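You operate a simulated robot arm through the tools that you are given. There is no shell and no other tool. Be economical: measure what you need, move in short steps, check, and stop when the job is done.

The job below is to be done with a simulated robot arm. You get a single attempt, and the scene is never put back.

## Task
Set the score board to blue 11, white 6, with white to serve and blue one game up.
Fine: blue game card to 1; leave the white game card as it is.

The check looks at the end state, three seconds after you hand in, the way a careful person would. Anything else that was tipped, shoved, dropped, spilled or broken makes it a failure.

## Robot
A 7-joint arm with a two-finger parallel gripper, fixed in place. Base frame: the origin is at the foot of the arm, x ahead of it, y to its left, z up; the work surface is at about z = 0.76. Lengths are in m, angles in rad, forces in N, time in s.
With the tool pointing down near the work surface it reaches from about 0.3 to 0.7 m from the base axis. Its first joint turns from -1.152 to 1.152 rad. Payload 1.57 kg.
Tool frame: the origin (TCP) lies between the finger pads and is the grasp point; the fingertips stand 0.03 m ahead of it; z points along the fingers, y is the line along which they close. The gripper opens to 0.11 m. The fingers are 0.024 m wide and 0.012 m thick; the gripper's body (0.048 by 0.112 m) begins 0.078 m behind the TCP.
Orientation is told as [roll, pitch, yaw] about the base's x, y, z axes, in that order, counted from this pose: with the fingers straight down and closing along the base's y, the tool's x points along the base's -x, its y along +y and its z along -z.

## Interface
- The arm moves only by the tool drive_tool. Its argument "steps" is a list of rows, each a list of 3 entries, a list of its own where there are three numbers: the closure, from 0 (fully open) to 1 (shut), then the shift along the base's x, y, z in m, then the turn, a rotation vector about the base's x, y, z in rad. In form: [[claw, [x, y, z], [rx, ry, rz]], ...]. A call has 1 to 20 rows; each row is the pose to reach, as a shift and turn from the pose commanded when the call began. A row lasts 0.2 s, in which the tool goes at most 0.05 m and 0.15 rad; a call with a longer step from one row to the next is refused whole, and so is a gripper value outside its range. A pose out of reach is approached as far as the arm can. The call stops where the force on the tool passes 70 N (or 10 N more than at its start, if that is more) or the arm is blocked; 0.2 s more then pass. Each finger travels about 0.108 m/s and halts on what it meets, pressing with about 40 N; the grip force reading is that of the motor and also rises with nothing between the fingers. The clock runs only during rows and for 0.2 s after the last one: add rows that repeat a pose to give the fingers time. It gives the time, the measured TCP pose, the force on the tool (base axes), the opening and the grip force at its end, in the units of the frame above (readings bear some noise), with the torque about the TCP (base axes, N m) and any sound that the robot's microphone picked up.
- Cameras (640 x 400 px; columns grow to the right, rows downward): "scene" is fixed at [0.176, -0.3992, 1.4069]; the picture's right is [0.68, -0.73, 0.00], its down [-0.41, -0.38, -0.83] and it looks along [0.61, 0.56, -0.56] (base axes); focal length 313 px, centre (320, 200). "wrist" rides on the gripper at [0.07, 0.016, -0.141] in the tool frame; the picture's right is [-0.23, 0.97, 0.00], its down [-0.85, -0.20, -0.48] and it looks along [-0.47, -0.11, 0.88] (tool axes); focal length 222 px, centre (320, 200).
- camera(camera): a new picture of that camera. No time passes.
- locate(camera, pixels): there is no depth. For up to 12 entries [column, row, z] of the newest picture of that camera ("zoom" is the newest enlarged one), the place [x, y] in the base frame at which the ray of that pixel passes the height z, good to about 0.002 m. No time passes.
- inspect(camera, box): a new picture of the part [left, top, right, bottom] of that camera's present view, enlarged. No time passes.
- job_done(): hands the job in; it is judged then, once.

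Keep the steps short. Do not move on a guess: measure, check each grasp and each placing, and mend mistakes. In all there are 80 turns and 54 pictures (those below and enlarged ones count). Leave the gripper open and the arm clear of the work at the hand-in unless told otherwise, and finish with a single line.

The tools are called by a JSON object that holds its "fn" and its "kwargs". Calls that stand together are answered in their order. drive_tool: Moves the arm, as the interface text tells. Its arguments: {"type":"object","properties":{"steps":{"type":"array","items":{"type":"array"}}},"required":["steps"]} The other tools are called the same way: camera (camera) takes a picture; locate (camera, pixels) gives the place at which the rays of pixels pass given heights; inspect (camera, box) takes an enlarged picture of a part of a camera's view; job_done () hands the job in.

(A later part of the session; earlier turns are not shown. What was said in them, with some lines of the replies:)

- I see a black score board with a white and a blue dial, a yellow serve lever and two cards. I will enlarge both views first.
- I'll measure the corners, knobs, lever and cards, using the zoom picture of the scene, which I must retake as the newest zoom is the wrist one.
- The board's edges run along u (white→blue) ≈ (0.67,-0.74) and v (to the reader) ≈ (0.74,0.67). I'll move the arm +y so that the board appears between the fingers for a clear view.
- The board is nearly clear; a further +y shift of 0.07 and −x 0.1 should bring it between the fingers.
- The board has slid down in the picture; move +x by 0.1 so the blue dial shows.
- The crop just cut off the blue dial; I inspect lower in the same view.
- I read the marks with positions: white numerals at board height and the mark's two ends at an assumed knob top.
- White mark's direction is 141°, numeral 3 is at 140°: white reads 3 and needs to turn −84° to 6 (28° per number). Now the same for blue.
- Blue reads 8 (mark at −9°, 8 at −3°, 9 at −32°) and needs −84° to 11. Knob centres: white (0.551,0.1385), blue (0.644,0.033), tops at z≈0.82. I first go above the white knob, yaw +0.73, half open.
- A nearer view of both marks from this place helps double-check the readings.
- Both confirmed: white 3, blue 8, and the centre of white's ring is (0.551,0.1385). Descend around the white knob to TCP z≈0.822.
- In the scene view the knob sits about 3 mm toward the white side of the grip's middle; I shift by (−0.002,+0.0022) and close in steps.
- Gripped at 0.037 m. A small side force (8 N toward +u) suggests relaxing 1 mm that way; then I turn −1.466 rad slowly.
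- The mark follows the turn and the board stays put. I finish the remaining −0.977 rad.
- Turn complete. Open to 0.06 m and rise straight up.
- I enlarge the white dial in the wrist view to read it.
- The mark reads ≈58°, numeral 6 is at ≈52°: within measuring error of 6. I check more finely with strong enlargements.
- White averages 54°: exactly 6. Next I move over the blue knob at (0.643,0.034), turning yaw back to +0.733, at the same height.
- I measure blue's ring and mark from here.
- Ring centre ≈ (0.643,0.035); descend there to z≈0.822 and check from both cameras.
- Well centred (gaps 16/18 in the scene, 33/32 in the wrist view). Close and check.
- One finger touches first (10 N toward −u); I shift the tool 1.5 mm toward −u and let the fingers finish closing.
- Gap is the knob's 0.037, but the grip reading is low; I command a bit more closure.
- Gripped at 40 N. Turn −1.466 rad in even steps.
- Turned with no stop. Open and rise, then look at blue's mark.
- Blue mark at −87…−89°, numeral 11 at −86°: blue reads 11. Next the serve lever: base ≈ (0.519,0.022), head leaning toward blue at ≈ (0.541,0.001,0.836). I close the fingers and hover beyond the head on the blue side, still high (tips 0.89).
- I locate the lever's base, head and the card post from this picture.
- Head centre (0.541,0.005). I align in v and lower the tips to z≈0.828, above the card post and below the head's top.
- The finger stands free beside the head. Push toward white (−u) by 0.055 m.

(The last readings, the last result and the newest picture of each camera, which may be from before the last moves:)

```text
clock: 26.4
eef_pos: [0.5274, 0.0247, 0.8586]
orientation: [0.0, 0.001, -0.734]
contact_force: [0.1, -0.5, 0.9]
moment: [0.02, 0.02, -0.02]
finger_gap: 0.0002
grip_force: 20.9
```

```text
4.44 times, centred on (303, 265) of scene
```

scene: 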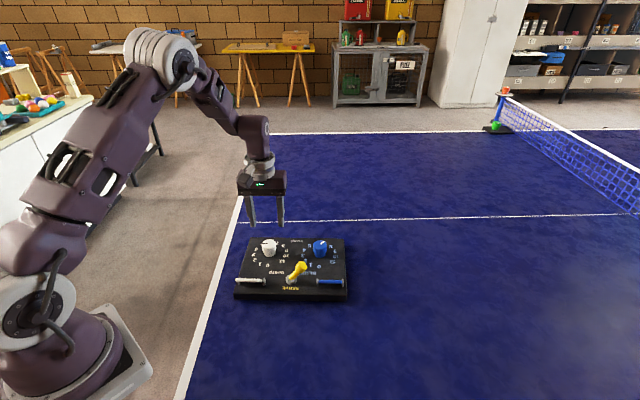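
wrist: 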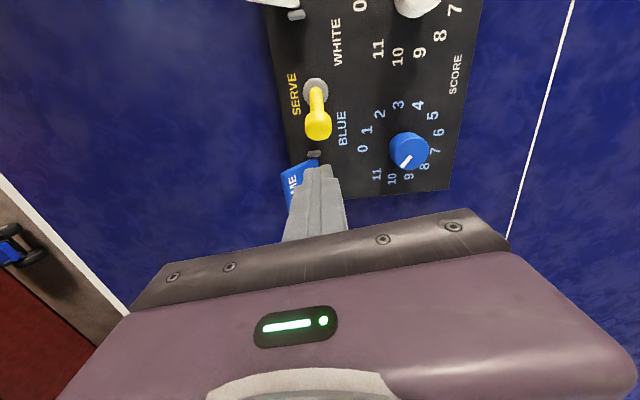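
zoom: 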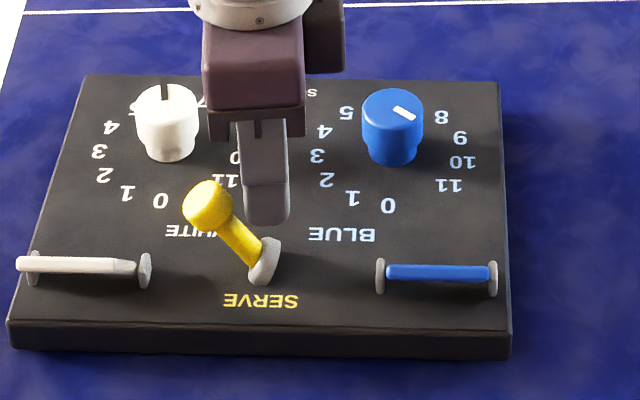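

The lever snapped to white. I rise and move, closed, to the back side of the blue card at hover (0.530,-0.098), then look.

{"fn": "drive_tool", "kwargs": {"steps": [[1, [0.006, -0.006, 0.02], [0, 0, 0]], [1, [0.006, -0.006, 0.065], [0, 0, 0]], [1, [0.006, -0.04, 0.08], [0, 0, 0]], [1, [0.003, -0.08, 0.08], [0, 0, 0]], [1, [0.003, -0.122, 0.08], [0, 0, 0]], [1, [0.003, -0.122, 0.08], [0, 0, 0]]]}}

{"fn": "camera", "kwargs": {"camera": "wrist"}}

{"fn": "inspect", "kwargs": {"camera": "scene", "box": [225, 210, 361, 310]}}

```text
clock: 27.8
eef_pos: [0.5332, -0.1011, 0.9372]
orientation: [-0.001, 0.0, -0.735]
contact_force: [-0.1, 0.5, 0.4]
moment: [0.0, 0.03, 0.02]
finger_gap: 0.0
grip_force: 21.5
```

```text
16 pictures are left
```

wrist: 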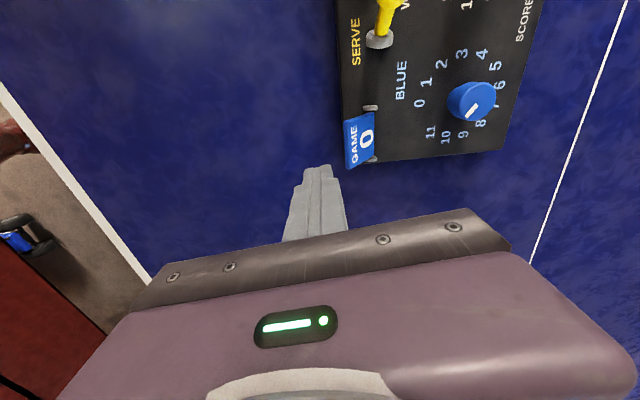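

```text
4.00 times, centred on (293, 260) of scene
```

zoom: 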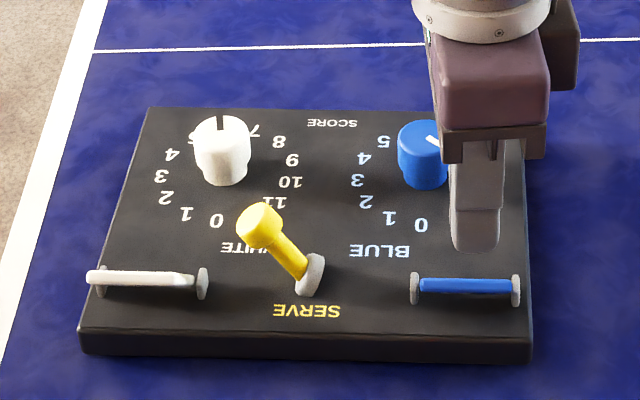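

Enlarge the card in the wrist view to measure its free edge.

{"fn": "inspect", "kwargs": {"camera": "wrist", "box": [320, 85, 410, 185]}}

```text
4.00 times, centred on (365, 135) of wrist
```

zoom: 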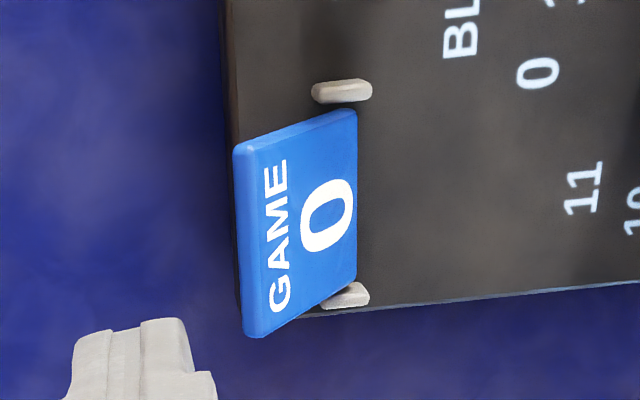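

{"fn": "locate", "kwargs": {"camera": "zoom", "pixels": [[245, 145, 0.83], [257, 335, 0.83], [245, 145, 0.81], [257, 335, 0.81], [245, 145, 0.84], [257, 335, 0.84], [355, 112, 0.797], [355, 275, 0.797], [345, 90, 0.8], [347, 294, 0.8], [345, 90, 0.785], [347, 294, 0.785]]}}

```text
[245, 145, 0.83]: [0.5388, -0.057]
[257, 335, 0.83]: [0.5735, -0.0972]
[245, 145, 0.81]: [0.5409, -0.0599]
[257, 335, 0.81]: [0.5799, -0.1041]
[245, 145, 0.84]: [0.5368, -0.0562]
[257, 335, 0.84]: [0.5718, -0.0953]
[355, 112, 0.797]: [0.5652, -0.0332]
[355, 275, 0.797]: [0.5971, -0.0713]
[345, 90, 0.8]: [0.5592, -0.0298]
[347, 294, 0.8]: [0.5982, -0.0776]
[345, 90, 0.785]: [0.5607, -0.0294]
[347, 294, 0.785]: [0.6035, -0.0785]
```

The card's free edge is at z≈0.836, 0.034 m behind the hinge (middle (0.579,−0.0545), z≈0.80). The finger is 0.065 behind. Lower tips to 0.817 and push toward the reader by 0.045 first.

{"fn": "drive_tool", "kwargs": {"steps": [[1, [0, 0, -0.03], [0, 0, 0]], [1, [0, 0, -0.06], [0, 0, 0]], [1, [0, 0, -0.09], [0, 0, 0]], [1, [0, 0, -0.09], [0, 0, 0]], [1, [0.0074, 0.0067, -0.09], [0, 0, 0]], [1, [0.0148, 0.0134, -0.09], [0, 0, 0]], [1, [0.0222, 0.0201, -0.09], [0, 0, 0]], [1, [0.0296, 0.0268, -0.09], [0, 0, 0]], [1, [0.0333, 0.0302, -0.09], [0, 0, 0]]]}}

{"fn": "inspect", "kwargs": {"camera": "scene", "box": [245, 220, 361, 310]}}

```text
clock: 29.8
eef_pos: [0.5624, -0.0691, 0.8486]
orientation: [0.0, 0.0, -0.732]
contact_force: [0.0, -0.4, -0.7]
moment: [0.04, 0.01, 0.01]
finger_gap: 0.0
grip_force: 21.3
```

```text
4.44 times, centred on (303, 265) of scene
```

zoom: 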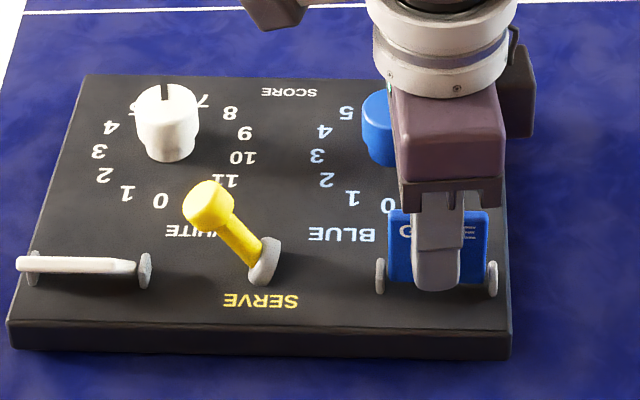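

The card is rising and shows its back. Continue 0.028 m more.

{"fn": "drive_tool", "kwargs": {"steps": [[1, [0.0052, 0.0047, 0], [0, 0, 0]], [1, [0.0104, 0.0094, 0], [0, 0, 0]], [1, [0.0156, 0.0141, 0], [0, 0, 0]], [1, [0.0207, 0.0188, 0], [0, 0, 0]], [1, [0.0207, 0.0188, 0], [0, 0, 0]]]}}

{"fn": "inspect", "kwargs": {"camera": "scene", "box": [245, 220, 361, 310]}}

```text
clock: 31.0
eef_pos: [0.5831, -0.0508, 0.8488]
orientation: [0.0, 0.0, -0.734]
contact_force: [-0.4, 0.4, 0.8]
moment: [-0.01, -0.03, 0.01]
finger_gap: 0.0
grip_force: 21.3
```

```text
4.44 times, centred on (303, 265) of scene
```

zoom: 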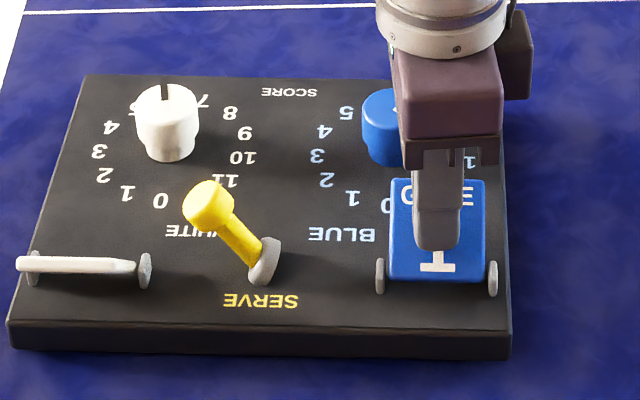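

The card has fallen over and shows "1" the reader's way up. Retreat straight up, open and swing clear.

{"fn": "drive_tool", "kwargs": {"steps": [[1, [-0.004, -0.004, 0.01], [0, 0, 0]], [1, [-0.004, -0.004, 0.05], [0, 0, 0]], [1, [-0.004, -0.004, 0.095], [0, 0, 0]], [1, [-0.02, -0.03, 0.13], [0, 0, 0]], [0.7, [-0.04, -0.06, 0.16], [0, 0, 0]], [0.4, [-0.06, -0.09, 0.19], [0, 0, 0]], [0.1, [-0.09, -0.12, 0.21], [0, 0, 0]], [0, [-0.12, -0.15, 0.23], [0, 0, 0]], [0, [-0.12, -0.15, 0.23], [0, 0, 0]], [0, [-0.12, -0.15, 0.23], [0, 0, 0]]]}}

{"fn": "inspect", "kwargs": {"camera": "scene", "box": [225, 220, 361, 310]}}

{"fn": "camera", "kwargs": {"camera": "wrist"}}

```text
clock: 33.2
eef_pos: [0.4604, -0.1969, 1.0788]
orientation: [0.001, 0.0, -0.731]
contact_force: [0.4, 0.0, -0.4]
moment: [-0.01, 0.0, 0.0]
finger_gap: 0.1098
grip_force: 0.1
```

```text
4.44 times, centred on (293, 265) of scene
```

zoom: 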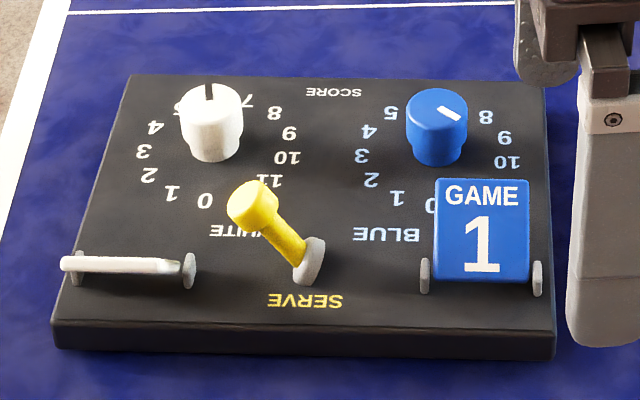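

```text
10 pictures are left
```

wrist: 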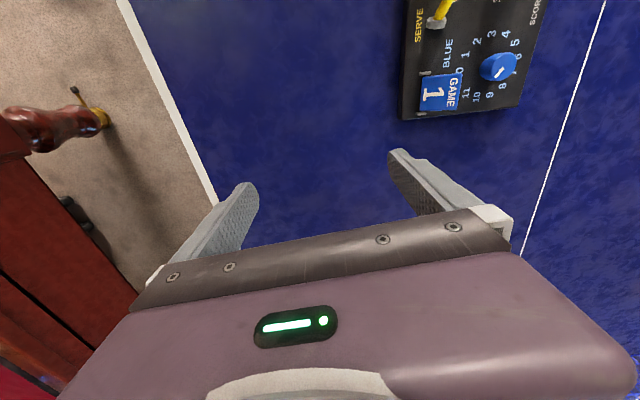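

The end state is in view: blue dial at 11, white dial at 6, lever toward WHITE, blue card GAME 1, white card untouched, gripper open and clear. Handing in.

{"fn": "job_done", "kwargs": {}}

```text
The job is handed in.
```

The board is set to blue 11, white 6, with the serve lever on white, the blue game card at 1 and the white card left as it was.
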